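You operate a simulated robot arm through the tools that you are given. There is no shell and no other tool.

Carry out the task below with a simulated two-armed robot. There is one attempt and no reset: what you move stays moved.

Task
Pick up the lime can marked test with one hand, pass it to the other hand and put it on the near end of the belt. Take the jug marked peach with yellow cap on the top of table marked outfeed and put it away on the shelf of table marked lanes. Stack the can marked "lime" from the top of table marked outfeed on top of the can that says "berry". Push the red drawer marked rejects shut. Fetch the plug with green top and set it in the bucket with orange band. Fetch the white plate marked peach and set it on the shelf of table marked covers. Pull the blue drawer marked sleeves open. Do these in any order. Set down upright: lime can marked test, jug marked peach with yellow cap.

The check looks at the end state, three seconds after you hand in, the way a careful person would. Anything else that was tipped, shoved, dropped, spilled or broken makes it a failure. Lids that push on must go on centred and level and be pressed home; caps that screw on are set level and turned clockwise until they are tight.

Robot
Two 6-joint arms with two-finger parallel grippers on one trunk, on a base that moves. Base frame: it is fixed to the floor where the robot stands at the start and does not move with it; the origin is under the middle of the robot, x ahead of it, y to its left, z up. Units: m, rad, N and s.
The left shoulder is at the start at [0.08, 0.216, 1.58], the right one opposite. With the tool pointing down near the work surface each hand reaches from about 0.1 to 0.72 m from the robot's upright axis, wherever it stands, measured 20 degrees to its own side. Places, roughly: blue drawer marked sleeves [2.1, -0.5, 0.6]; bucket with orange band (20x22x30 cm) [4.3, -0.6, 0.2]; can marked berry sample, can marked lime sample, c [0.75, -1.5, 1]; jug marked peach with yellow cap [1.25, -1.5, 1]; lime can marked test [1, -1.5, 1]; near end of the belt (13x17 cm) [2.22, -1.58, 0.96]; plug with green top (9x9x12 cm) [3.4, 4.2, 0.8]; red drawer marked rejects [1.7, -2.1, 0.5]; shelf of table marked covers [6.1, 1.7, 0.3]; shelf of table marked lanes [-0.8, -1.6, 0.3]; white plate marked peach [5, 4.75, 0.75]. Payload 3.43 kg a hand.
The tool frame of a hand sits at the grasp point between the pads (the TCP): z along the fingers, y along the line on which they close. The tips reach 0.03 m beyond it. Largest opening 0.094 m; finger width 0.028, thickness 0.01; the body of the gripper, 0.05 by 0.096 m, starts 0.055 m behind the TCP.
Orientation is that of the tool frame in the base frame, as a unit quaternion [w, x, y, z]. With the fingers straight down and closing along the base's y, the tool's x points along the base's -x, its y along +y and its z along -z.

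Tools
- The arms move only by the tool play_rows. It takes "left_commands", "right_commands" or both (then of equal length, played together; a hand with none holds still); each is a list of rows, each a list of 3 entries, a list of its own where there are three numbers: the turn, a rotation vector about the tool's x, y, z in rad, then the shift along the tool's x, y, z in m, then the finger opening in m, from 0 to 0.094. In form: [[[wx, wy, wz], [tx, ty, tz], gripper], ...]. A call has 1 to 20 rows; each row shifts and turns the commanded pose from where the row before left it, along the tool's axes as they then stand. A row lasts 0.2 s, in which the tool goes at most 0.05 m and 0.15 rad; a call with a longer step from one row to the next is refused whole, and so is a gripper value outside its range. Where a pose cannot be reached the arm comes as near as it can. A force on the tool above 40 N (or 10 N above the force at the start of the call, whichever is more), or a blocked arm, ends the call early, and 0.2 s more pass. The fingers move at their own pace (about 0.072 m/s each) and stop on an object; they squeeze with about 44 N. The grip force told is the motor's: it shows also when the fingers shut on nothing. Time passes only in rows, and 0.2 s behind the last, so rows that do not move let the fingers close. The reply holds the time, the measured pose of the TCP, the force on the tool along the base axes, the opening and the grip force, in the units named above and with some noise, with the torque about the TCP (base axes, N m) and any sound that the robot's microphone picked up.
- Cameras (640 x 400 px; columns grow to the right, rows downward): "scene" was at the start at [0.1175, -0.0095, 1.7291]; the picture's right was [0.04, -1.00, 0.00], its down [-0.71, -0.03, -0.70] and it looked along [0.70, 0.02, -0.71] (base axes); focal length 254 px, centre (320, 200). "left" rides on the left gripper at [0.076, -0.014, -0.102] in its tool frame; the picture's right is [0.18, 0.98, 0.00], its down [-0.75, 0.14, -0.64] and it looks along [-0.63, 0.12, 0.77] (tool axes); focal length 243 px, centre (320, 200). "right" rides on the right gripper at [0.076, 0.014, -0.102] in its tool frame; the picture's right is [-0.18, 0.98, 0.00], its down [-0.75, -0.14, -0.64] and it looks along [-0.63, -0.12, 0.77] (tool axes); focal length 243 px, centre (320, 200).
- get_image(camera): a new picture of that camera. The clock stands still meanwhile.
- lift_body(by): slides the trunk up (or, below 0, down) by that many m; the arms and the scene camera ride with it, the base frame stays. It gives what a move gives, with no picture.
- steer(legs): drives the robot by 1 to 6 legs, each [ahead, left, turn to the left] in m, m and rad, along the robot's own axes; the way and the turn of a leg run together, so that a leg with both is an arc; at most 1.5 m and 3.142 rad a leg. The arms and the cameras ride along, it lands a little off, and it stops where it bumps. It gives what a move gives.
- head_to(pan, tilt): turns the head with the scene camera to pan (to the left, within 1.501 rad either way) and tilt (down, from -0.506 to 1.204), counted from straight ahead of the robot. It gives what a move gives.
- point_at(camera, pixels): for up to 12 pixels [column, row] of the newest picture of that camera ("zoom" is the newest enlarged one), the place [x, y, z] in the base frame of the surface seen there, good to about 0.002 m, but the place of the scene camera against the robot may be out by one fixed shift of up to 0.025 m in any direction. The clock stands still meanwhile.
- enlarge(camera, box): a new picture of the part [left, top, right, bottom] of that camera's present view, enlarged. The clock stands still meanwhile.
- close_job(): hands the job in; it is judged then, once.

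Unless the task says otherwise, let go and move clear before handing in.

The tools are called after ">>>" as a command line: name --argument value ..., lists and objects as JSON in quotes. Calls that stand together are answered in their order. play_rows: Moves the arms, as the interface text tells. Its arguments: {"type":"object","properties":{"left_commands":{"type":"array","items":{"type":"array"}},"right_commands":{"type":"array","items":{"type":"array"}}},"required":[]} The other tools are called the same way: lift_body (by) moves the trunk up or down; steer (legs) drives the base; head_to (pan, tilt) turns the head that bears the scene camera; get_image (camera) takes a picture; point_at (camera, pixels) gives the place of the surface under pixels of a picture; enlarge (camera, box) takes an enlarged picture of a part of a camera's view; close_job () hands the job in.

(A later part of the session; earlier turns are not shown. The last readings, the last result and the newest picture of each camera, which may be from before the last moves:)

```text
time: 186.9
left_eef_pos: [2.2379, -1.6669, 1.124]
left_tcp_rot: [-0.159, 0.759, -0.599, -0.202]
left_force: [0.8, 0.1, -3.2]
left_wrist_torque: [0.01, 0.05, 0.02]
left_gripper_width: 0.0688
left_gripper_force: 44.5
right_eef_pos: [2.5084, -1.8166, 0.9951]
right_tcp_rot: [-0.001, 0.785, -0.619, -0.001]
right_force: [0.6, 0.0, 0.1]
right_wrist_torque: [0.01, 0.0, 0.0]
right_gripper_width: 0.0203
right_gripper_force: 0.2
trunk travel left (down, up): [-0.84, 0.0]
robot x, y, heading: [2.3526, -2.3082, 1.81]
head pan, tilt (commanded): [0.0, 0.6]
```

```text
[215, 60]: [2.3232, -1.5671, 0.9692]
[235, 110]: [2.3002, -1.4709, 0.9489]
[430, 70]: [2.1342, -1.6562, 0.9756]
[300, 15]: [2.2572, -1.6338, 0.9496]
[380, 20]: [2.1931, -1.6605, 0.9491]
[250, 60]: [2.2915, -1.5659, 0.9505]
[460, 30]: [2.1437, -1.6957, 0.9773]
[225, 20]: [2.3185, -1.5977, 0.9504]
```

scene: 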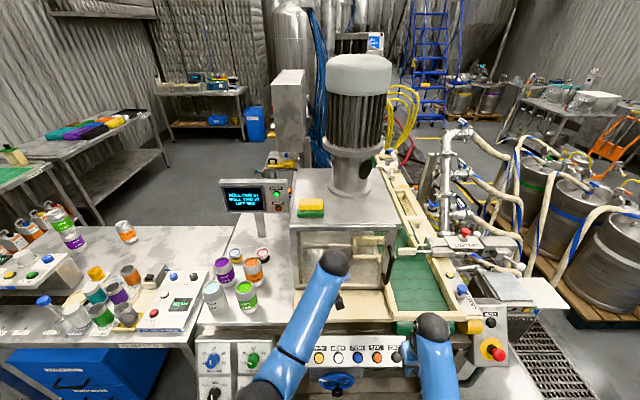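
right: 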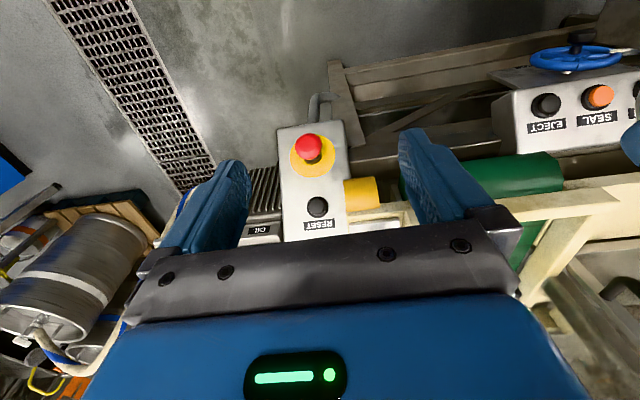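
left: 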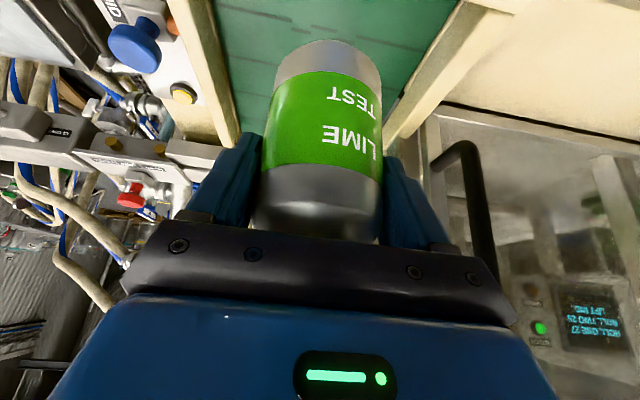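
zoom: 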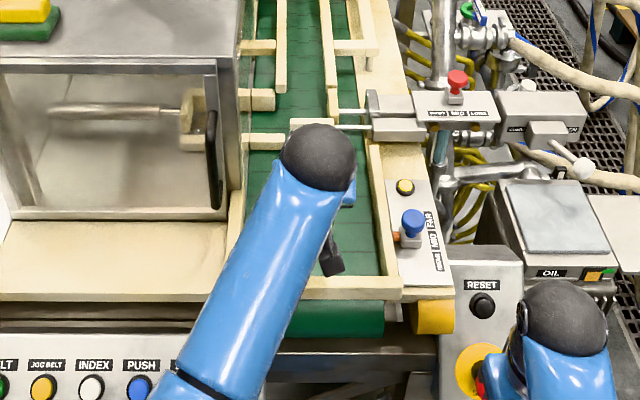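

The housing will stay well above the rail with this grip. Drive 0.09 m forward to centre the can over the belt zone.

>>> steer --legs '[[0.085, -0.003, 0]]'

>>> play_rows --left_commands '[[[0, 0, 0], [0, 0, 0], 0.04], [[0, 0, 0], [0, 0, 0], 0.04]]'

>>> get_image --camera "left"

```text
time: 187.9
left_eef_pos: [2.2237, -1.5954, 1.1299]
left_tcp_rot: [-0.161, 0.757, -0.599, -0.204]
left_force: [0.1, -1.7, -3.1]
left_wrist_torque: [0.02, 0.03, 0.03]
left_gripper_width: 0.0687
left_gripper_force: 44.5
right_eef_pos: [2.493, -1.7425, 0.9992]
right_tcp_rot: [-0.004, 0.785, -0.62, -0.004]
right_force: [0.0, -1.2, 0.0]
right_wrist_torque: [0.06, -0.02, 0.02]
right_gripper_width: 0.02
right_gripper_force: 0.0
trunk travel left (down, up): [-0.84, 0.0]
robot x, y, heading: [2.3386, -2.2244, 1.802]
head pan, tilt (commanded): [0.0, 0.6]
```

```text
time: 188.5
left_eef_pos: [2.2237, -1.5883, 1.1252]
left_tcp_rot: [-0.159, 0.758, -0.6, -0.201]
left_force: [0.7, -0.6, -3.9]
left_wrist_torque: [-0.02, 0.06, -0.02]
left_gripper_width: 0.0685
left_gripper_force: 44.0
right_eef_pos: [2.492, -1.7375, 0.9949]
right_tcp_rot: [-0.002, 0.784, -0.62, -0.001]
right_force: [0.4, 0.3, -0.4]
right_wrist_torque: [0.04, 0.03, 0.03]
right_gripper_width: 0.0202
right_gripper_force: 0.0
trunk travel left (down, up): [-0.84, 0.0]
robot x, y, heading: [2.3389, -2.2273, 1.809]
head pan, tilt (commanded): [0.0, 0.6]
```

```text
taken
```

left: 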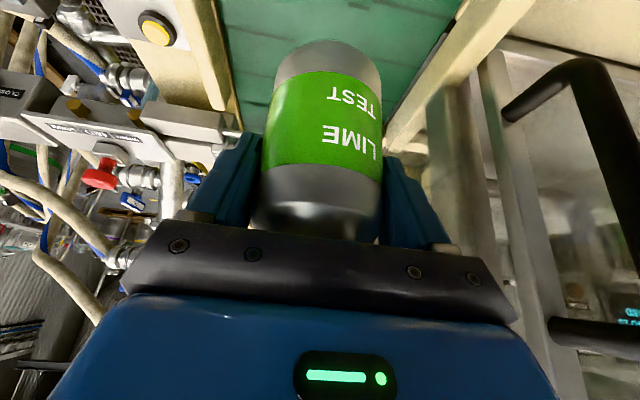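

>>> point_at --camera "left" --pixels '[[590, 110], [540, 95], [565, 325], [250, 100], [440, 60], [300, 20]]'

```text
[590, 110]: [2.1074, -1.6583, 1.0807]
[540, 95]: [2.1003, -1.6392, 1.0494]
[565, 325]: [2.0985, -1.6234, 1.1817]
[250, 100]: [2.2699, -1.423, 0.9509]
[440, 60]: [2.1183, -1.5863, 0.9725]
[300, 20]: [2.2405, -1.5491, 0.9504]
```

Clear of the handle (0.13 m to the side). Lower 0.08 m, trimming 8 mm forward.

>>> play_rows --left_commands '[[[0, 0, 0], [0.0029, 0, 0.0213], 0.04], [[0, 0, 0], [0.0123, 0, 0.0218], 0.04], [[0, 0, 0], [0.0123, 0, 0.0218], 0.04], [[0, 0, 0], [0.0049, 0, 0.0087], 0.04], [[0, 0, 0], [0, 0, 0], 0.04]]'

>>> get_image --camera "left"

```text
time: 189.7
left_eef_pos: [2.2207, -1.5765, 1.0429]
left_tcp_rot: [-0.159, 0.758, -0.6, -0.2]
left_force: [-0.6, 0.2, -3.4]
left_wrist_torque: [-0.02, -0.01, -0.03]
left_gripper_width: 0.0684
left_gripper_force: 44.5
right_eef_pos: [2.4914, -1.7332, 0.9933]
right_tcp_rot: [0.001, 0.785, -0.62, 0.001]
right_force: [-0.2, 0.0, -0.2]
right_wrist_torque: [-0.03, -0.01, 0.03]
right_gripper_width: 0.0202
right_gripper_force: 0.1
trunk travel left (down, up): [-0.84, 0.0]
robot x, y, heading: [2.3376, -2.2243, 1.806]
head pan, tilt (commanded): [0.0, 0.6]
```

```text
taken
```

left: 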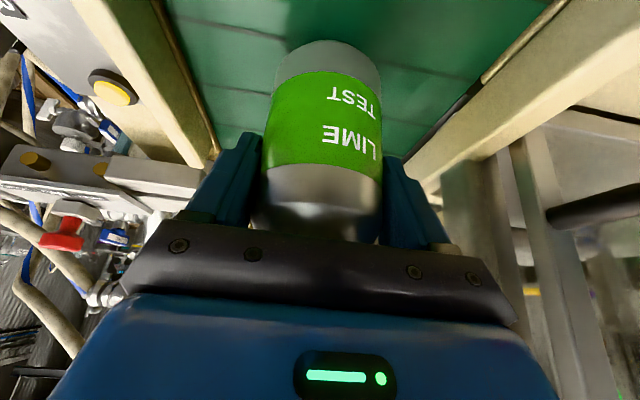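

Centred between the rails; ~14 mm above the belt. Continue lowering in small steps.

>>> play_rows --left_commands '[[[0, 0, 0], [0.0025, 0, 0.0044], 0.04], [[0, 0, 0], [0.0025, 0, 0.0044], 0.04], [[0, 0, 0], [0, 0, 0], 0.04]]'

>>> play_rows --left_commands '[[[0, 0, 0], [0.001, 0, 0.0017], 0.04], [[0, 0, 0], [0, 0, 0], 0.04]]'

>>> play_rows --left_commands '[[[0, 0, 0], [0.0007, 0, 0.0013], 0.04], [[0, 0, 0], [0, 0, 0], 0.04]]'

```text
time: 190.5
left_eef_pos: [2.2191, -1.5765, 1.0331]
left_tcp_rot: [-0.159, 0.758, -0.6, -0.201]
left_force: [0.8, -0.6, -3.4]
left_wrist_torque: [0.01, -0.01, 0.02]
left_gripper_width: 0.0684
left_gripper_force: 43.9
right_eef_pos: [2.492, -1.7348, 0.9938]
right_tcp_rot: [-0.001, 0.785, -0.62, 0.0]
right_force: [-0.6, -0.1, 1.0]
right_wrist_torque: [-0.02, -0.01, 0.02]
right_gripper_width: 0.0203
right_gripper_force: 0.1
trunk travel left (down, up): [-0.84, 0.0]
robot x, y, heading: [2.3392, -2.2275, 1.811]
head pan, tilt (commanded): [0.0, 0.6]
```

```text
time: 191.1
left_eef_pos: [2.2204, -1.5756, 1.0309]
left_tcp_rot: [-0.158, 0.758, -0.6, -0.2]
left_force: [-0.1, 0.1, -3.2]
left_wrist_torque: [0.0, 0.03, -0.02]
left_gripper_width: 0.0687
left_gripper_force: 44.6
right_eef_pos: [2.4916, -1.7341, 0.993]
right_tcp_rot: [-0.001, 0.785, -0.62, 0.0]
right_force: [-0.3, 0.1, 0.4]
right_wrist_torque: [0.01, 0.0, 0.01]
right_gripper_width: 0.0198
right_gripper_force: 0.0
trunk travel left (down, up): [-0.84, 0.0]
robot x, y, heading: [2.3371, -2.2215, 1.808]
head pan, tilt (commanded): [0.0, 0.6]
```

```text
time: 191.7
left_eef_pos: [2.2209, -1.5765, 1.0292]
left_tcp_rot: [-0.158, 0.758, -0.6, -0.2]
left_force: [0.7, 0.6, -3.2]
left_wrist_torque: [-0.05, 0.03, -0.03]
left_gripper_width: 0.0686
left_gripper_force: 44.2
right_eef_pos: [2.4911, -1.7345, 0.9916]
right_tcp_rot: [0.001, 0.785, -0.62, -0.001]
right_force: [-0.1, 0.5, -0.4]
right_wrist_torque: [0.0, 0.01, 0.0]
right_gripper_width: 0.0201
right_gripper_force: 0.2
trunk travel left (down, up): [-0.84, 0.0]
robot x, y, heading: [2.3399, -2.2257, 1.805]
head pan, tilt (commanded): [0.0, 0.6]
```

>>> play_rows --left_commands '[[[0, 0, 0], [0.0007, 0, 0.0013], 0.04], [[0, 0, 0], [0, 0, 0], 0.04]]'

>>> play_rows --left_commands '[[[0, 0, 0], [0.0005, 0, 0.0009], 0.04], [[0, 0, 0], [0, 0, 0], 0.04]]'

```text
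time: 192.3
left_eef_pos: [2.2202, -1.577, 1.0281]
left_tcp_rot: [-0.159, 0.758, -0.6, -0.2]
left_force: [0.9, -0.1, 3.4]
left_wrist_torque: [-0.08, 0.08, 0.05]
left_gripper_width: 0.069
left_gripper_force: 44.4
right_eef_pos: [2.4918, -1.7355, 0.9945]
right_tcp_rot: [0.0, 0.785, -0.62, 0.001]
right_force: [0.2, 0.2, -0.7]
right_wrist_torque: [-0.01, 0.03, 0.0]
right_gripper_width: 0.02
right_gripper_force: 0.0
trunk travel left (down, up): [-0.84, 0.0]
robot x, y, heading: [2.3384, -2.2256, 1.807]
head pan, tilt (commanded): [0.0, 0.6]
```

```text
time: 192.9
left_eef_pos: [2.2204, -1.5765, 1.0285]
left_tcp_rot: [-0.16, 0.758, -0.6, -0.202]
left_force: [2.6, 1.1, 10.4]
left_wrist_torque: [-0.11, 0.12, 0.02]
left_gripper_width: 0.0685
left_gripper_force: 44.1
right_eef_pos: [2.4926, -1.7356, 0.9954]
right_tcp_rot: [0.0, 0.785, -0.62, 0.0]
right_force: [-0.5, -0.3, -0.4]
right_wrist_torque: [0.01, 0.04, 0.0]
right_gripper_width: 0.0201
right_gripper_force: 0.1
trunk travel left (down, up): [-0.84, 0.0]
robot x, y, heading: [2.3373, -2.2297, 1.805]
head pan, tilt (commanded): [0.0, 0.6]
```

Contact with the belt. Ease off, release, rise vertically.

>>> play_rows --left_commands '[[[0, 0, 0], [-0.0005, 0, -0.0009], 0.04], [[0, 0, 0], [0, 0, 0], 0.07], [[0, 0, 0], [0, 0, 0], 0.076], [[0, 0, 0], [0, 0, 0], 0.085], [[0, 0, 0], [0, 0, 0], 0.094], [[0, 0, 0], [0, 0, 0], 0.094]]'

>>> play_rows --left_commands '[[[0, 0, 0], [-0.0074, 0, -0.0131], 0.094], [[0, 0, 0], [-0.0123, 0, -0.0218], 0.094], [[0, 0, 0], [-0.0123, 0, -0.0218], 0.094], [[0, 0, 0], [-0.0123, 0, -0.0218], 0.094], [[0, 0, 0], [0, 0, 0], 0.094]]'

>>> get_image --camera "left"

```text
time: 194.3
left_eef_pos: [2.2197, -1.5765, 1.029]
left_tcp_rot: [-0.158, 0.758, -0.6, -0.2]
left_force: [-0.6, 0.1, -1.4]
left_wrist_torque: [0.01, 0.0, 0.0]
left_gripper_width: 0.0941
left_gripper_force: 0.0
right_eef_pos: [2.4914, -1.7349, 0.9945]
right_tcp_rot: [0.0, 0.785, -0.62, 0.0]
right_force: [0.0, 0.1, -0.2]
right_wrist_torque: [-0.03, -0.03, -0.02]
right_gripper_width: 0.0201
right_gripper_force: 0.0
trunk travel left (down, up): [-0.84, 0.0]
robot x, y, heading: [2.3373, -2.227, 1.806]
head pan, tilt (commanded): [0.0, 0.6]
```

```text
time: 195.5
left_eef_pos: [2.2199, -1.5782, 1.1188]
left_tcp_rot: [-0.159, 0.758, -0.6, -0.201]
left_force: [-0.8, -0.5, 0.5]
left_wrist_torque: [0.0, -0.02, 0.0]
left_gripper_width: 0.0939
left_gripper_force: 0.0
right_eef_pos: [2.4905, -1.7337, 0.9932]
right_tcp_rot: [0.001, 0.785, -0.62, -0.001]
right_force: [0.6, 0.7, -0.4]
right_wrist_torque: [0.0, -0.03, -0.01]
right_gripper_width: 0.0197
right_gripper_force: 0.1
trunk travel left (down, up): [-0.84, 0.0]
robot x, y, heading: [2.3414, -2.2254, 1.806]
head pan, tilt (commanded): [0.0, 0.6]
```

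```text
taken
```

left: 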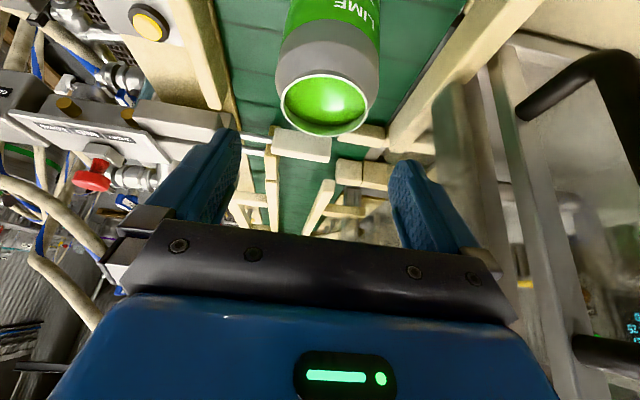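

The can stands on the belt with liquid level. Back the robot away and verify with the scene camera.

>>> steer --legs '[[-0.35, 0, 0]]'

>>> get_image --camera "scene"

>>> enlarge --camera "scene" --box '[260, 170, 420, 290]'

```text
time: 197.8
left_eef_pos: [2.3019, -1.9129, 1.117]
left_tcp_rot: [-0.159, 0.757, -0.602, -0.198]
left_force: [0.3, -0.3, -0.2]
left_wrist_torque: [-0.02, 0.0, -0.01]
left_gripper_width: 0.0943
left_gripper_force: 0.1
right_eef_pos: [2.5728, -2.0701, 0.9921]
right_tcp_rot: [0.0, 0.784, -0.621, 0.0]
right_force: [-0.8, -0.1, -0.2]
right_wrist_torque: [0.01, -0.02, 0.04]
right_gripper_width: 0.0198
right_gripper_force: 0.0
trunk travel left (down, up): [-0.84, 0.0]
robot x, y, heading: [2.4161, -2.5637, 1.797]
head pan, tilt (commanded): [0.0, 0.6]
```

```text
taken
```

scene: 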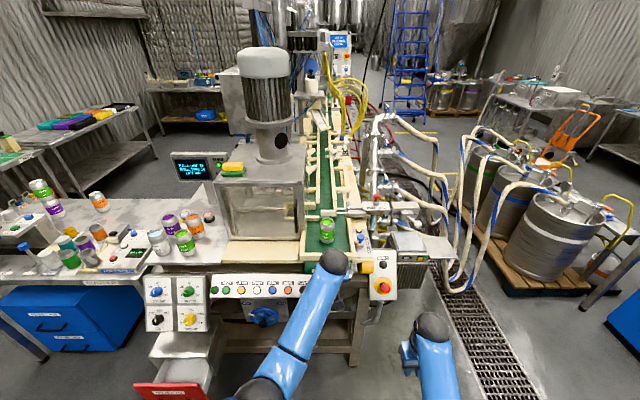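

```text
3.33 times, centred on (340, 230) of scene
```

zoom: 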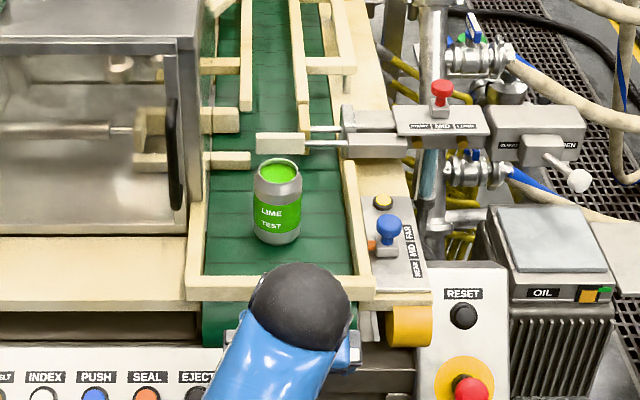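

The lime test can stands on the belt's near end. Next, the red drawer: back off and shift left to face it, tilting the left hand forward with closed fingers.

>>> steer --legs '[[-0.26, 0.45, 0]]'

>>> play_rows --left_commands '[[[0, -0.137, 0], [0, 0, 0], 0.06], [[0, -0.137, 0], [0, 0, 0], 0.03], [[0, -0.137, 0], [0, 0, 0], 0.01], [[0, -0.137, 0], [0, 0, 0], 0.0], [[0, -0.137, 0], [0, 0, 0], 0.0], [[0, 0, 0], [0, 0, 0], 0.0]]'

>>> lift_body --by -0.4

>>> head_to --pan 0.1 --tilt 0.6

>>> get_image --camera "scene"

```text
time: 200.9
left_eef_pos: [1.9195, -2.2678, 1.1167]
left_tcp_rot: [-0.16, 0.753, -0.607, -0.2]
left_force: [0.7, 0.2, 0.6]
left_wrist_torque: [-0.04, 0.03, 0.01]
left_gripper_width: 0.0938
left_gripper_force: 0.1
right_eef_pos: [2.1892, -2.4275, 0.9934]
right_tcp_rot: [0.0, 0.781, -0.625, 0.001]
right_force: [0.6, -0.3, -0.1]
right_wrist_torque: [-0.03, 0.02, 0.03]
right_gripper_width: 0.0199
right_gripper_force: 0.0
trunk travel left (down, up): [-0.84, 0.0]
robot x, y, heading: [2.0264, -2.9166, 1.792]
head pan, tilt (commanded): [0.0, 0.6]
```

```text
time: 202.3
left_eef_pos: [1.919, -2.269, 1.1174]
left_tcp_rot: [-0.354, 0.642, -0.517, -0.441]
left_force: [-0.4, 0.1, -0.8]
left_wrist_torque: [-0.01, 0.02, 0.02]
left_gripper_width: 0.0001
left_gripper_force: 32.9
right_eef_pos: [2.1875, -2.4287, 0.9938]
right_tcp_rot: [0.0, 0.78, -0.626, 0.0]
right_force: [-0.5, 0.5, -0.1]
right_wrist_torque: [0.0, 0.03, -0.01]
right_gripper_width: 0.0199
right_gripper_force: 0.0
trunk travel left (down, up): [-0.84, 0.0]
robot x, y, heading: [2.0239, -2.9155, 1.789]
head pan, tilt (commanded): [0.0, 0.6]
```

```text
time: 206.1
left_eef_pos: [1.9194, -2.2696, 0.7172]
left_tcp_rot: [-0.354, 0.643, -0.516, -0.441]
left_force: [-0.1, 0.1, 0.0]
left_wrist_torque: [-0.04, -0.01, 0.0]
left_gripper_width: 0.0
left_gripper_force: 32.9
right_eef_pos: [2.1855, -2.4298, 0.5936]
right_tcp_rot: [0.0, 0.78, -0.626, 0.001]
right_force: [-0.3, 0.8, -1.5]
right_wrist_torque: [0.01, -0.01, 0.0]
right_gripper_width: 0.02
right_gripper_force: 0.0
trunk travel left (down, up): [-0.44, 0.4]
robot x, y, heading: [2.0251, -2.9185, 1.792]
head pan, tilt (commanded): [0.0, 0.6]
```

```text
time: 206.8
left_eef_pos: [1.9182, -2.2693, 0.7181]
left_tcp_rot: [-0.354, 0.643, -0.517, -0.441]
left_force: [-0.1, 0.4, 0.2]
left_wrist_torque: [0.0, 0.02, 0.0]
left_gripper_width: 0.0002
left_gripper_force: 33.0
right_eef_pos: [2.1868, -2.428, 0.5945]
right_tcp_rot: [-0.001, 0.779, -0.626, 0.001]
right_force: [0.3, -0.5, 0.9]
right_wrist_torque: [-0.01, 0.0, -0.03]
right_gripper_width: 0.02
right_gripper_force: 0.0
trunk travel left (down, up): [-0.44, 0.4]
robot x, y, heading: [2.0292, -2.9179, 1.793]
head pan, tilt (commanded): [0.099, 0.6]
```

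```text
taken
```

scene: 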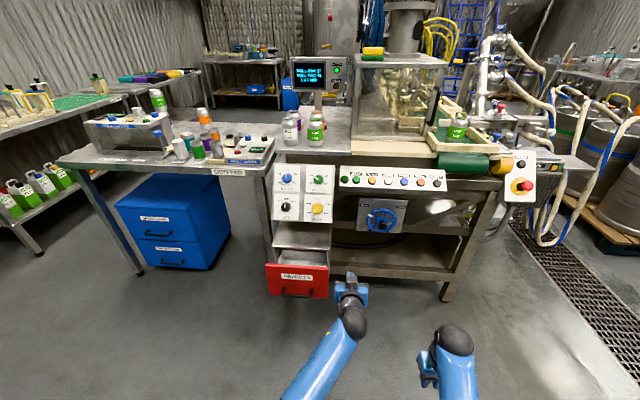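

Red drawer "REJECTS" front is at (298,280). Measure it.

>>> enlarge --camera "scene" --box '[240, 200, 380, 310]'

>>> point_at --camera "scene" --pixels '[[268, 268], [326, 270], [298, 272], [298, 290], [270, 292], [326, 297], [300, 250], [300, 240], [330, 248], [352, 285], [300, 225], [315, 265]]'

```text
3.64 times, centred on (310, 255) of scene
```

zoom: 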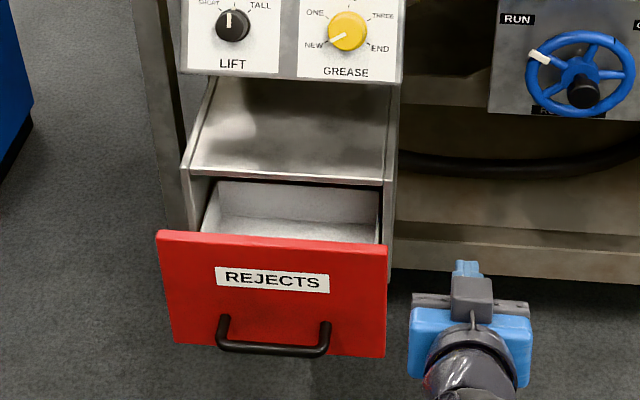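

```text
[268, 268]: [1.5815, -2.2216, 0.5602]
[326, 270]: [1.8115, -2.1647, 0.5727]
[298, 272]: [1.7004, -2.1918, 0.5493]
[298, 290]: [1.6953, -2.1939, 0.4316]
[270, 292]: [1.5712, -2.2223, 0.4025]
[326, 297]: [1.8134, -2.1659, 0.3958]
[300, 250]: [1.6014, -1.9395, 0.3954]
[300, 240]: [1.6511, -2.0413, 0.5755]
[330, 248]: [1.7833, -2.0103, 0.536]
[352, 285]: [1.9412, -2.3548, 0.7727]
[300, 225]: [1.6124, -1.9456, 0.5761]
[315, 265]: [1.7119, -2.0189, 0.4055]
```

Front face spans z 0.40–0.59, open by ~0.16 m. Retract and lower the left hand, then position it in front of the label.

>>> play_rows --left_commands '[[[0, 0, 0], [0.0354, 0, -0.0169], 0.0], [[0, 0, 0], [0.0354, 0, -0.0169], 0.0], [[0, 0, 0], [0.0354, 0, -0.0169], 0.0], [[0, 0, 0], [0.0354, 0, -0.0169], 0.0], [[0, 0, 0], [0.0354, 0, -0.0169], 0.0], [[0, 0, 0], [0.0354, 0, -0.0169], 0.0], [[0, 0, 0], [0.0354, 0, -0.0169], 0.0], [[0, 0, 0], [0, 0, 0], 0.0]]'

>>> steer --legs '[[0, 0.2, 0.012], [0.2, 0, 0]]'

>>> get_image --camera "left"

>>> get_image --camera "scene"

```text
time: 208.6
left_eef_pos: [1.9637, -2.4643, 0.5293]
left_tcp_rot: [-0.354, 0.643, -0.516, -0.442]
left_force: [-0.3, -0.7, -0.1]
left_wrist_torque: [0.01, -0.02, -0.01]
left_gripper_width: 0.0
left_gripper_force: 32.9
right_eef_pos: [2.1873, -2.4285, 0.5929]
right_tcp_rot: [0.0, 0.78, -0.626, 0.0]
right_force: [-0.1, 0.9, 0.2]
right_wrist_torque: [-0.05, -0.03, 0.0]
right_gripper_width: 0.02
right_gripper_force: 0.3
trunk travel left (down, up): [-0.44, 0.4]
robot x, y, heading: [2.0248, -2.916, 1.788]
head pan, tilt (commanded): [0.099, 0.6]
```

```text
time: 211.4
left_eef_pos: [1.7188, -2.3158, 0.5284]
left_tcp_rot: [-0.351, 0.646, -0.513, -0.442]
left_force: [0.2, -0.5, 0.1]
left_wrist_torque: [0.02, -0.03, -0.04]
left_gripper_width: 0.0
left_gripper_force: 33.0
right_eef_pos: [1.9411, -2.2765, 0.5947]
right_tcp_rot: [-0.001, 0.784, -0.621, 0.0]
right_force: [0.0, -0.4, -1.1]
right_wrist_torque: [-0.01, -0.02, 0.0]
right_gripper_width: 0.0197
right_gripper_force: 0.0
trunk travel left (down, up): [-0.44, 0.4]
robot x, y, heading: [1.784, -2.7692, 1.801]
head pan, tilt (commanded): [0.099, 0.6]
```

```text
taken
```

left: 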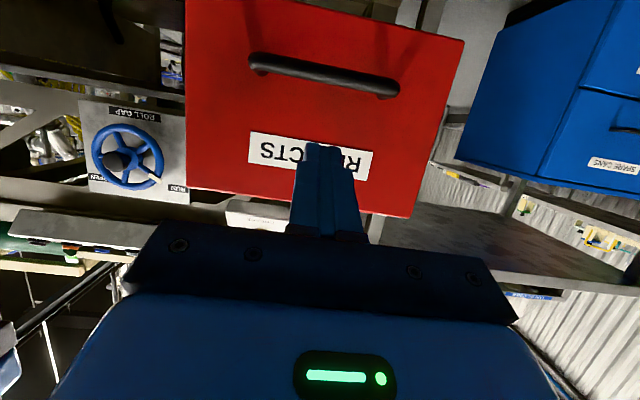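

```text
taken
```

scene: 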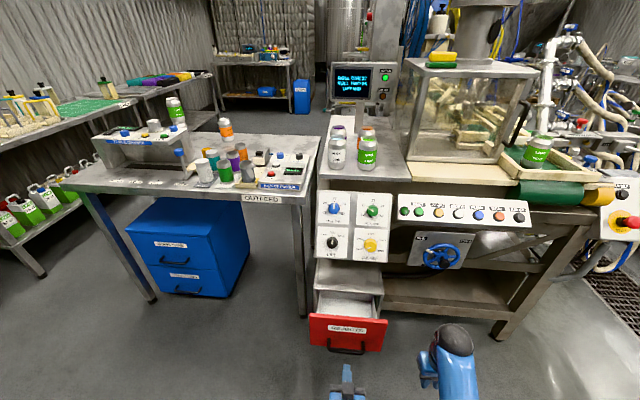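

>>> point_at --camera "left" --pixels '[[270, 150], [350, 165], [220, 100], [430, 130], [300, 190], [320, 110], [330, 75], [250, 218], [200, 20]]'

```text
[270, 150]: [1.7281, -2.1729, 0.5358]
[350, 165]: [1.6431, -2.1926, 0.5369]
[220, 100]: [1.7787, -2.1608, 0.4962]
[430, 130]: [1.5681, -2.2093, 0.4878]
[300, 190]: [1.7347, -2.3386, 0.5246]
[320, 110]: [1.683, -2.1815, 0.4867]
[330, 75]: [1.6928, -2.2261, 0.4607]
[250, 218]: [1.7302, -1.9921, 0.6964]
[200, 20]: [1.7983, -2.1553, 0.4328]
```

The fingertips point at the label, 0.109 m off. Drive 0.08 m ahead, then push with the arm.

>>> steer --legs '[[0.08, 0, 0]]'

>>> play_rows --left_commands '[[[0, 0, 0], [-0.0054, 0, 0.014], 0.0], [[0, 0, 0], [-0.0072, 0, 0.0186], 0.0], [[0, 0, 0], [-0.0072, 0, 0.0186], 0.0], [[0, 0, 0], [-0.0072, 0, 0.0186], 0.0], [[0, 0, 0], [0, 0, 0], 0.0]]'

>>> get_image --camera "scene"

```text
time: 212.4
left_eef_pos: [1.7007, -2.2374, 0.5289]
left_tcp_rot: [-0.351, 0.646, -0.513, -0.442]
left_force: [0.3, 0.5, 0.1]
left_wrist_torque: [0.04, 0.01, 0.01]
left_gripper_width: 0.0
left_gripper_force: 32.8
right_eef_pos: [1.9227, -2.1999, 0.594]
right_tcp_rot: [-0.001, 0.783, -0.622, 0.001]
right_force: [0.0, 0.2, -0.4]
right_wrist_torque: [-0.02, 0.0, -0.01]
right_gripper_width: 0.0199
right_gripper_force: 0.1
trunk travel left (down, up): [-0.44, 0.4]
robot x, y, heading: [1.765, -2.6878, 1.8]
head pan, tilt (commanded): [0.099, 0.6]
```

```text
time: 213.6
left_eef_pos: [1.6847, -2.1652, 0.529]
left_tcp_rot: [-0.352, 0.646, -0.514, -0.443]
left_force: [0.7, -0.2, -0.3]
left_wrist_torque: [0.06, -0.01, 0.02]
left_gripper_width: 0.0001
left_gripper_force: 32.9
right_eef_pos: [1.9234, -2.1996, 0.5945]
right_tcp_rot: [-0.001, 0.784, -0.621, 0.001]
right_force: [-0.1, -0.5, -0.5]
right_wrist_torque: [0.01, 0.0, -0.02]
right_gripper_width: 0.02
right_gripper_force: 0.1
trunk travel left (down, up): [-0.44, 0.4]
robot x, y, heading: [1.7662, -2.6932, 1.801]
head pan, tilt (commanded): [0.099, 0.6]
```

```text
taken
```

scene: 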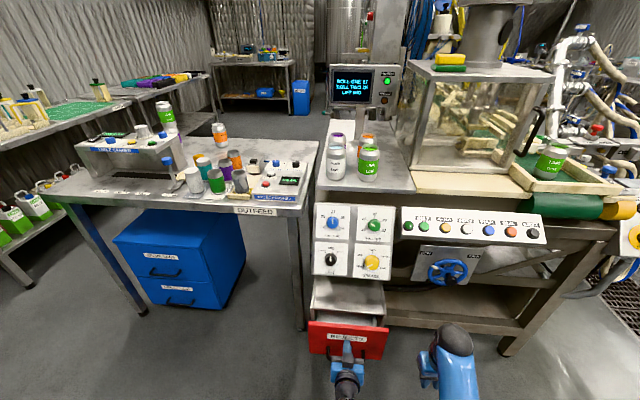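

The drawer moves with the push. Continue until it stops.

>>> play_rows --left_commands '[[[0, 0, 0], [-0.0072, 0, 0.0186], 0.0], [[0, 0, 0], [-0.0072, 0, 0.0186], 0.0], [[0, 0, 0], [-0.0072, 0, 0.0186], 0.0], [[0, 0, 0], [0, 0, 0], 0.0]]'

>>> play_rows --left_commands '[[[0, 0, 0], [-0.0036, 0, 0.0093], 0.0], [[0, 0, 0], [-0.0036, 0, 0.0093], 0.0], [[0, 0, 0], [-0.0036, 0, 0.0093], 0.0], [[0, 0, 0], [-0.0036, 0, 0.0093], 0.0], [[0, 0, 0], [0, 0, 0], 0.0]]'

>>> get_image --camera "left"

>>> enlarge --camera "scene" --box '[280, 240, 420, 380]'

```text
time: 214.3
left_eef_pos: [1.6758, -2.1223, 0.5288]
left_tcp_rot: [-0.351, 0.645, -0.515, -0.442]
left_force: [-0.7, -1.1, 0.3]
left_wrist_torque: [-0.01, 0.0, 0.02]
left_gripper_width: 0.0
left_gripper_force: 33.1
right_eef_pos: [1.9238, -2.2013, 0.5933]
right_tcp_rot: [0.0, 0.783, -0.622, 0.0]
right_force: [0.4, 0.3, -0.3]
right_wrist_torque: [-0.01, 0.0, 0.03]
right_gripper_width: 0.0199
right_gripper_force: 0.1
trunk travel left (down, up): [-0.44, 0.4]
robot x, y, heading: [1.7701, -2.6919, 1.798]
head pan, tilt (commanded): [0.099, 0.6]
stopped in row 3 (left hand): the force on the tool passed its limit at 100 N (the readings are from after the stop); the commanded pose is now the measured one
```

```text
time: 214.6
left_eef_pos: [1.6739, -2.1233, 0.527]
left_tcp_rot: [-0.35, 0.644, -0.517, -0.442]
left_force: [0.8, 0.4, 0.6]
left_wrist_torque: [0.0, -0.01, 0.0]
left_gripper_width: 0.0001
left_gripper_force: 33.0
right_eef_pos: [1.9235, -2.2009, 0.5934]
right_tcp_rot: [0.0, 0.783, -0.622, 0.0]
right_force: [0.0, 0.7, 0.3]
right_wrist_torque: [-0.01, 0.0, -0.02]
right_gripper_width: 0.02
right_gripper_force: 0.0
trunk travel left (down, up): [-0.44, 0.4]
robot x, y, heading: [1.7674, -2.6886, 1.8]
head pan, tilt (commanded): [0.099, 0.6]
stopped in row 1 (left hand): the force on the tool passed its limit at 61 N (the readings are from after the stop); the commanded pose is now the measured one
```

```text
taken
```

left: 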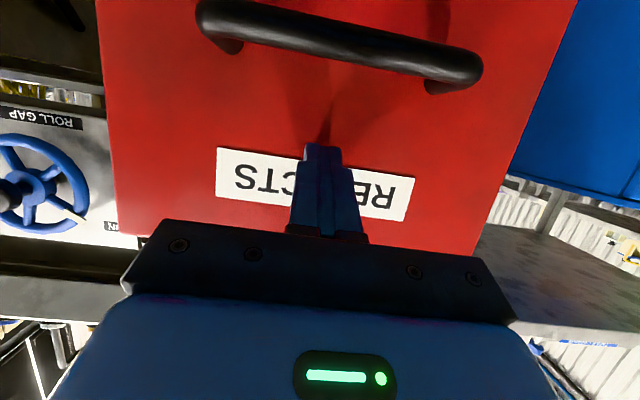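

```text
2.86 times, centred on (350, 310) of scene
```

zoom: 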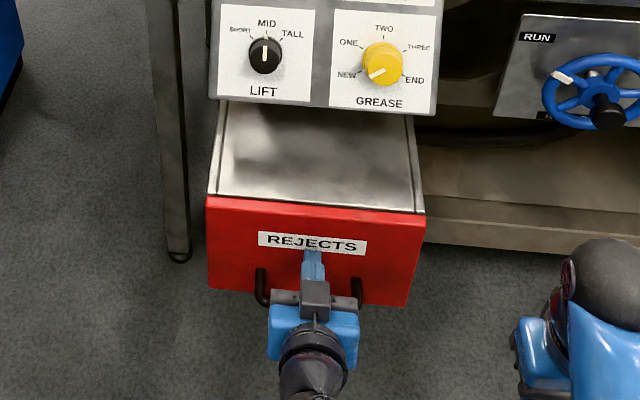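

The rejects drawer is now flush with its cabinet. Withdraw, raise the trunk and drive along the aisle to look for the sleeves drawer and the bucket.

>>> play_rows --left_commands '[[[0, 0, 0], [0.0145, 0, -0.0373], 0.0], [[0, 0, 0], [0.0145, 0, -0.0373], 0.0], [[0, 0, 0], [0, 0, 0], 0.0]]'

>>> steer --legs '[[-0.3, 0, 0]]'

>>> enlarge --camera "scene" --box '[240, 180, 400, 330]'

>>> lift_body --by 0.4

>>> head_to --pan -0.9 --tilt 0.4

>>> get_image --camera "scene"

```text
time: 215.4
left_eef_pos: [1.6905, -2.2018, 0.5256]
left_tcp_rot: [-0.349, 0.645, -0.516, -0.442]
left_force: [1.3, -0.3, -0.7]
left_wrist_torque: [0.02, 0.0, -0.03]
left_gripper_width: 0.0002
left_gripper_force: 33.5
right_eef_pos: [1.9242, -2.2003, 0.5937]
right_tcp_rot: [0.0, 0.783, -0.622, -0.001]
right_force: [-0.1, -0.1, -0.1]
right_wrist_torque: [0.0, -0.03, 0.0]
right_gripper_width: 0.0198
right_gripper_force: 0.0
trunk travel left (down, up): [-0.44, 0.4]
robot x, y, heading: [1.7676, -2.6924, 1.807]
head pan, tilt (commanded): [0.099, 0.6]
```

```text
time: 217.5
left_eef_pos: [1.7621, -2.4983, 0.5261]
left_tcp_rot: [-0.35, 0.644, -0.516, -0.443]
left_force: [-0.3, 0.4, 0.6]
left_wrist_torque: [0.02, 0.0, -0.02]
left_gripper_width: 0.0
left_gripper_force: 32.7
right_eef_pos: [1.9939, -2.4965, 0.594]
right_tcp_rot: [-0.001, 0.783, -0.622, 0.0]
right_force: [-0.2, -0.1, 0.3]
right_wrist_torque: [-0.02, -0.03, 0.01]
right_gripper_width: 0.0198
right_gripper_force: 0.1
trunk travel left (down, up): [-0.44, 0.4]
robot x, y, heading: [1.8387, -2.9846, 1.803]
head pan, tilt (commanded): [0.099, 0.6]
```

```text
2.67 times, centred on (320, 255) of scene
```

zoom: 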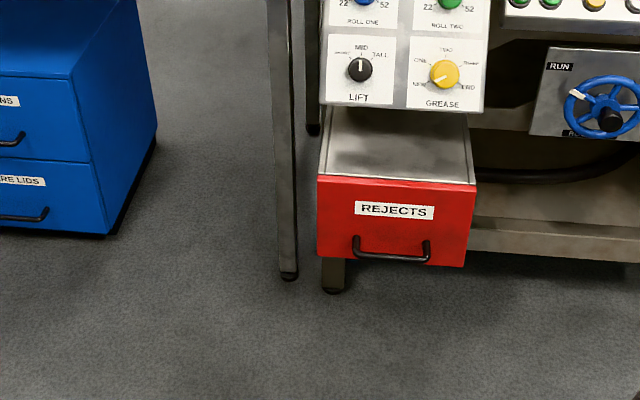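

```text
time: 221.3
left_eef_pos: [1.7625, -2.4982, 0.9263]
left_tcp_rot: [-0.351, 0.644, -0.517, -0.441]
left_force: [-0.3, -0.6, 0.0]
left_wrist_torque: [-0.02, 0.03, 0.02]
left_gripper_width: 0.0
left_gripper_force: 32.9
right_eef_pos: [1.9938, -2.4978, 0.9944]
right_tcp_rot: [-0.002, 0.783, -0.622, 0.0]
right_force: [0.0, -0.2, -0.2]
right_wrist_torque: [0.01, 0.0, 0.02]
right_gripper_width: 0.0201
right_gripper_force: 0.0
trunk travel left (down, up): [-0.84, 0.0]
robot x, y, heading: [1.8397, -2.9873, 1.802]
head pan, tilt (commanded): [0.099, 0.6]
```

```text
time: 222.6
left_eef_pos: [1.7615, -2.498, 0.9259]
left_tcp_rot: [-0.351, 0.644, -0.517, -0.443]
left_force: [-0.5, -0.4, 0.1]
left_wrist_torque: [-0.03, 0.01, -0.02]
left_gripper_width: 0.0002
left_gripper_force: 32.5
right_eef_pos: [1.9938, -2.4979, 0.9936]
right_tcp_rot: [-0.001, 0.783, -0.622, 0.0]
right_force: [-0.6, -0.1, 0.7]
right_wrist_torque: [0.0, 0.01, 0.02]
right_gripper_width: 0.0201
right_gripper_force: 0.1
trunk travel left (down, up): [-0.84, 0.0]
robot x, y, heading: [1.832, -2.9866, 1.8]
head pan, tilt (commanded): [-0.901, 0.4]
```

```text
taken
```

scene: 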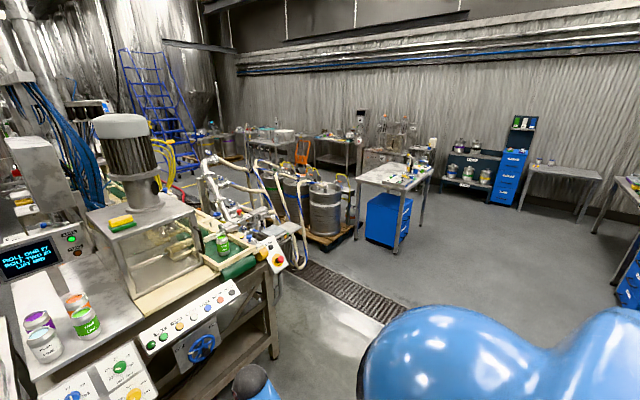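

The rejects drawer is flush. Now look at the area to the right and measure landmarks.

>>> enlarge --camera "scene" --box '[230, 100, 450, 260]'

>>> point_at --camera "scene" --pixels '[[365, 180], [430, 170], [400, 240], [320, 240], [350, 200], [290, 215], [435, 150], [480, 180], [510, 180], [530, 165], [350, 170], [305, 150]]'

```text
2.50 times, centred on (340, 180) of scene
```

zoom: 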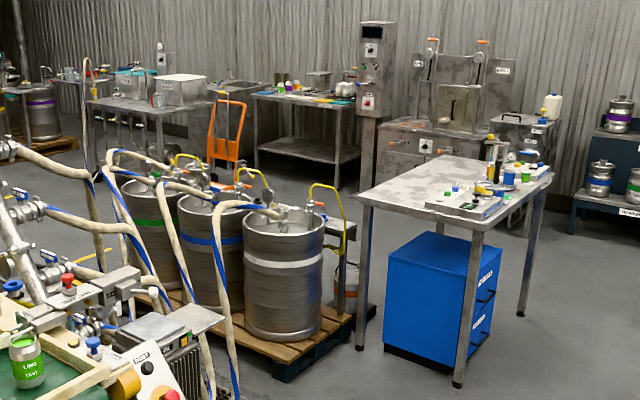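

```text
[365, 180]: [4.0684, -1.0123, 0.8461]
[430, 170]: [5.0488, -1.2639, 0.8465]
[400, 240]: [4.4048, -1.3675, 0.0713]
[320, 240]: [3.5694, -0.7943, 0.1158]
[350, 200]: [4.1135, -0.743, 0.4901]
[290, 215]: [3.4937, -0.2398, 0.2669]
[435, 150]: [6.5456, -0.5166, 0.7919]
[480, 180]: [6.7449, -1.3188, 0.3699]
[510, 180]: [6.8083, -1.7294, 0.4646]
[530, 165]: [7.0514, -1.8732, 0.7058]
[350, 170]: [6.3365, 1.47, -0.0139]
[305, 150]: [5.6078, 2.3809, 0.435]
```

A grey bucket with an orange band shows behind the kegs at zoom (345,285). Strafe right to look at the line's east side for the sleeves drawer.

>>> steer --legs '[[0.1, -1.3, 0]]'

>>> head_to --pan 0.15 --tilt 0.5

>>> get_image --camera "scene"

>>> head_to --pan -0.6 --tilt 0.5

>>> get_image --camera "scene"

```text
time: 229.2
left_eef_pos: [3.0192, -2.1079, 0.9255]
left_tcp_rot: [-0.352, 0.643, -0.519, -0.44]
left_force: [-1.0, 0.3, 0.2]
left_wrist_torque: [0.0, 0.0, 0.0]
left_gripper_width: 0.0002
left_gripper_force: 32.8
right_eef_pos: [3.2509, -2.1069, 0.9931]
right_tcp_rot: [-0.001, 0.782, -0.624, 0.0]
right_force: [-0.7, -0.5, 0.1]
right_wrist_torque: [0.0, -0.01, 0.01]
right_gripper_width: 0.0203
right_gripper_force: 0.0
trunk travel left (down, up): [-0.84, 0.0]
robot x, y, heading: [3.0956, -2.5981, 1.791]
head pan, tilt (commanded): [-0.901, 0.4]
```

```text
time: 230.5
left_eef_pos: [3.0185, -2.1082, 0.9253]
left_tcp_rot: [-0.352, 0.643, -0.519, -0.441]
left_force: [0.2, -0.2, -0.3]
left_wrist_torque: [0.01, -0.04, -0.01]
left_gripper_width: 0.0
left_gripper_force: 33.4
right_eef_pos: [3.2517, -2.1072, 0.9926]
right_tcp_rot: [-0.002, 0.782, -0.624, 0.0]
right_force: [0.8, 0.0, -0.4]
right_wrist_torque: [0.0, -0.01, 0.02]
right_gripper_width: 0.0201
right_gripper_force: 0.0
trunk travel left (down, up): [-0.84, 0.0]
robot x, y, heading: [3.0971, -2.5983, 1.794]
head pan, tilt (commanded): [0.15, 0.499]
```

```text
taken
```

scene: 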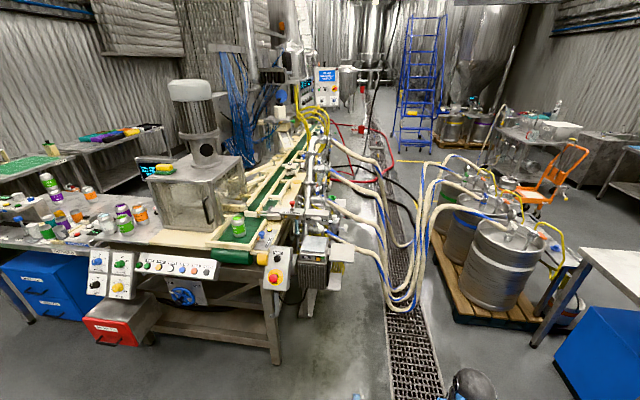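

```text
time: 231.6
left_eef_pos: [3.0188, -2.1065, 0.9265]
left_tcp_rot: [-0.351, 0.643, -0.518, -0.441]
left_force: [-0.5, -0.3, 0.4]
left_wrist_torque: [-0.01, -0.02, 0.02]
left_gripper_width: 0.0001
left_gripper_force: 33.3
right_eef_pos: [3.2521, -2.107, 0.9942]
right_tcp_rot: [-0.001, 0.781, -0.625, -0.001]
right_force: [0.0, 0.1, -0.1]
right_wrist_torque: [0.01, 0.04, 0.0]
right_gripper_width: 0.0198
right_gripper_force: 0.0
trunk travel left (down, up): [-0.84, 0.0]
robot x, y, heading: [3.094, -2.5973, 1.793]
head pan, tilt (commanded): [-0.6, 0.499]
```

```text
taken
```

scene: 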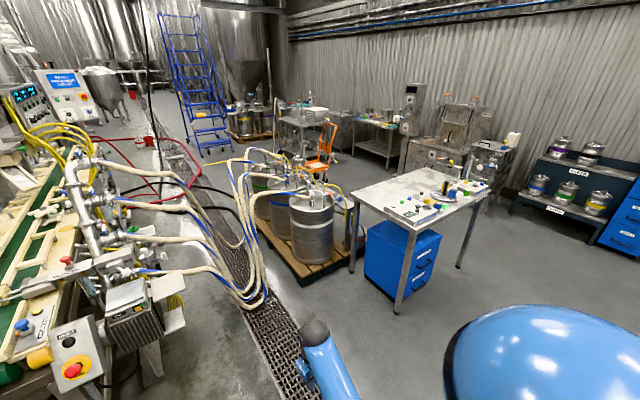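

I need to find the sleeves drawer near (2.1,-0.5,0.6). Enlarge the line's east side.

>>> head_to --pan 0.15 --tilt 0.5

>>> enlarge --camera "scene" --box '[240, 150, 400, 300]'

>>> point_at --camera "scene" --pixels '[[320, 240], [315, 270], [335, 300], [330, 225], [360, 230], [375, 260], [345, 200], [400, 250], [380, 200], [300, 200], [310, 170], [330, 185]]'

```text
time: 232.7
left_eef_pos: [3.0189, -2.1073, 0.9257]
left_tcp_rot: [-0.351, 0.643, -0.519, -0.441]
left_force: [0.5, 0.6, 0.3]
left_wrist_torque: [0.03, -0.04, 0.0]
left_gripper_width: 0.0001
left_gripper_force: 33.1
right_eef_pos: [3.2515, -2.1071, 0.9934]
right_tcp_rot: [-0.001, 0.781, -0.624, 0.0]
right_force: [-0.1, 0.1, -0.6]
right_wrist_torque: [-0.01, 0.04, 0.02]
right_gripper_width: 0.0199
right_gripper_force: 0.0
trunk travel left (down, up): [-0.84, 0.0]
robot x, y, heading: [3.0933, -2.5949, 1.797]
head pan, tilt (commanded): [0.15, 0.499]
```

```text
2.67 times, centred on (320, 225) of scene
```

zoom: 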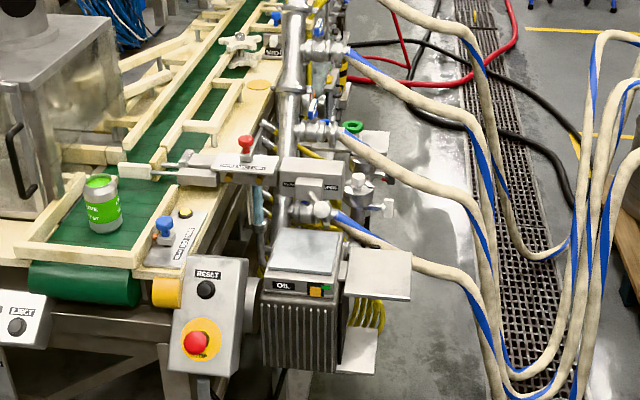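

```text
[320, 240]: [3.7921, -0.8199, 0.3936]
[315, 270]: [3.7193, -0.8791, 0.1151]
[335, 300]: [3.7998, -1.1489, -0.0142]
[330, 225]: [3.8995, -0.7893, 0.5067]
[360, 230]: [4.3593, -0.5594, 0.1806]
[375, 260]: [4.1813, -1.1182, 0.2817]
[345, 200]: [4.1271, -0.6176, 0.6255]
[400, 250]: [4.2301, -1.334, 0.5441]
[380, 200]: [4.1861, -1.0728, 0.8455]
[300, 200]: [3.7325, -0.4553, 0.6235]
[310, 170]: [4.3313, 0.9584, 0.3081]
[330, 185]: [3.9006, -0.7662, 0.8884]
```

Not visible on this side. I'll drive east around the table with the blue cabinet, then north, to view the rest of the hall.

>>> steer --legs '[[0, 0, -0.227], [0.1, -1.3, 0], [0.1, -1.3, 0]]'

>>> head_to --pan 0.2 --tilt 0.4

>>> get_image --camera "scene"

```text
time: 246.2
left_eef_pos: [5.7271, -1.9364, 0.927]
left_tcp_rot: [0.402, -0.577, 0.59, 0.396]
left_force: [-0.5, -0.8, 0.5]
left_wrist_torque: [-0.02, 0.01, 0.01]
left_gripper_width: 0.0003
left_gripper_force: 33.0
right_eef_pos: [5.9519, -1.9891, 0.9929]
right_tcp_rot: [0.001, -0.703, 0.712, 0.0]
right_force: [-0.6, 0.1, -1.3]
right_wrist_torque: [-0.02, -0.02, -0.01]
right_gripper_width: 0.0198
right_gripper_force: 0.1
trunk travel left (down, up): [-0.84, 0.0]
robot x, y, heading: [5.6873, -2.4311, 1.561]
head pan, tilt (commanded): [0.15, 0.499]
```

```text
time: 246.8
left_eef_pos: [5.7272, -1.9352, 0.9268]
left_tcp_rot: [0.401, -0.577, 0.589, 0.398]
left_force: [-0.2, -0.2, -0.4]
left_wrist_torque: [0.0, -0.04, 0.0]
left_gripper_width: 0.0
left_gripper_force: 32.5
right_eef_pos: [5.9534, -1.9893, 0.9953]
right_tcp_rot: [0.001, -0.703, 0.712, -0.001]
right_force: [0.0, -0.1, -0.2]
right_wrist_torque: [0.03, -0.03, 0.01]
right_gripper_width: 0.0202
right_gripper_force: 0.1
trunk travel left (down, up): [-0.84, 0.0]
robot x, y, heading: [5.6884, -2.4297, 1.561]
head pan, tilt (commanded): [0.201, 0.4]
```

```text
taken
```

scene: 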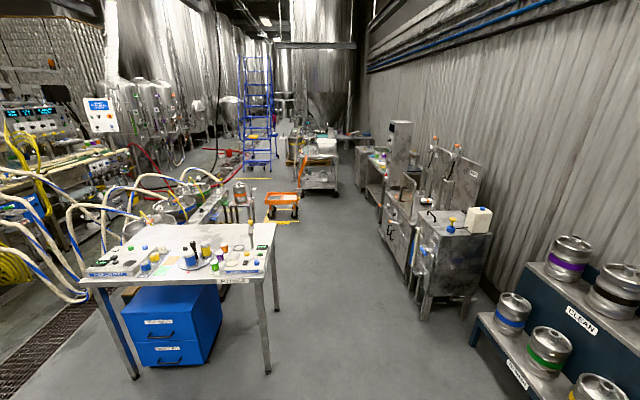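

The corridor northward is mostly clear; measure obstacles along it.

>>> point_at --camera "scene" --pixels '[[275, 225], [270, 365], [385, 240], [425, 315], [320, 190], [282, 205], [238, 195], [350, 170], [375, 175], [300, 230], [50, 205], [30, 190]]'

>>> enlarge --camera "scene" --box '[0, 80, 160, 260]'

>>> enlarge --camera "scene" --box '[180, 100, 440, 250]'

```text
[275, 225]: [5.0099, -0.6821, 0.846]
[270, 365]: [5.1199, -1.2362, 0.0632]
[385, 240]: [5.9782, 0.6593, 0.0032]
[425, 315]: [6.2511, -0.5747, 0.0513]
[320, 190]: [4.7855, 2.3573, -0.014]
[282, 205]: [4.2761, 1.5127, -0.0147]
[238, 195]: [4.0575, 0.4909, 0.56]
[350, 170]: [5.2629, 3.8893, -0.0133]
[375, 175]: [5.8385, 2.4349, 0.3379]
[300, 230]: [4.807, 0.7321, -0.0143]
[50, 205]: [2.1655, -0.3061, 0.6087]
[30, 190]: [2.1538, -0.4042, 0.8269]
```

```text
2.22 times, centred on (80, 170) of scene
```

zoom: 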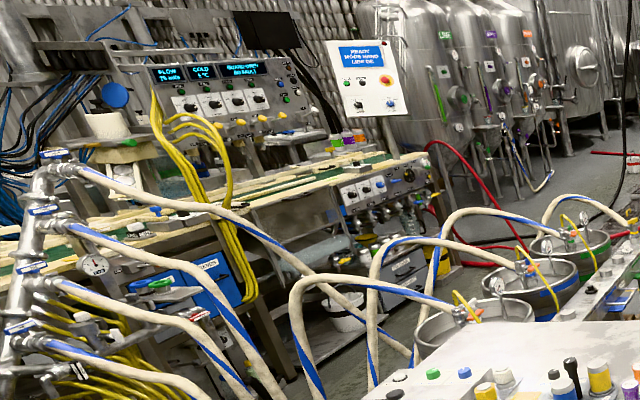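

```text
2.46 times, centred on (310, 175) of scene
```

zoom: 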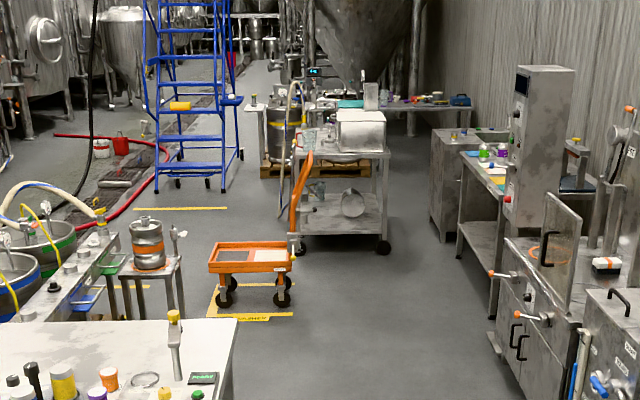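

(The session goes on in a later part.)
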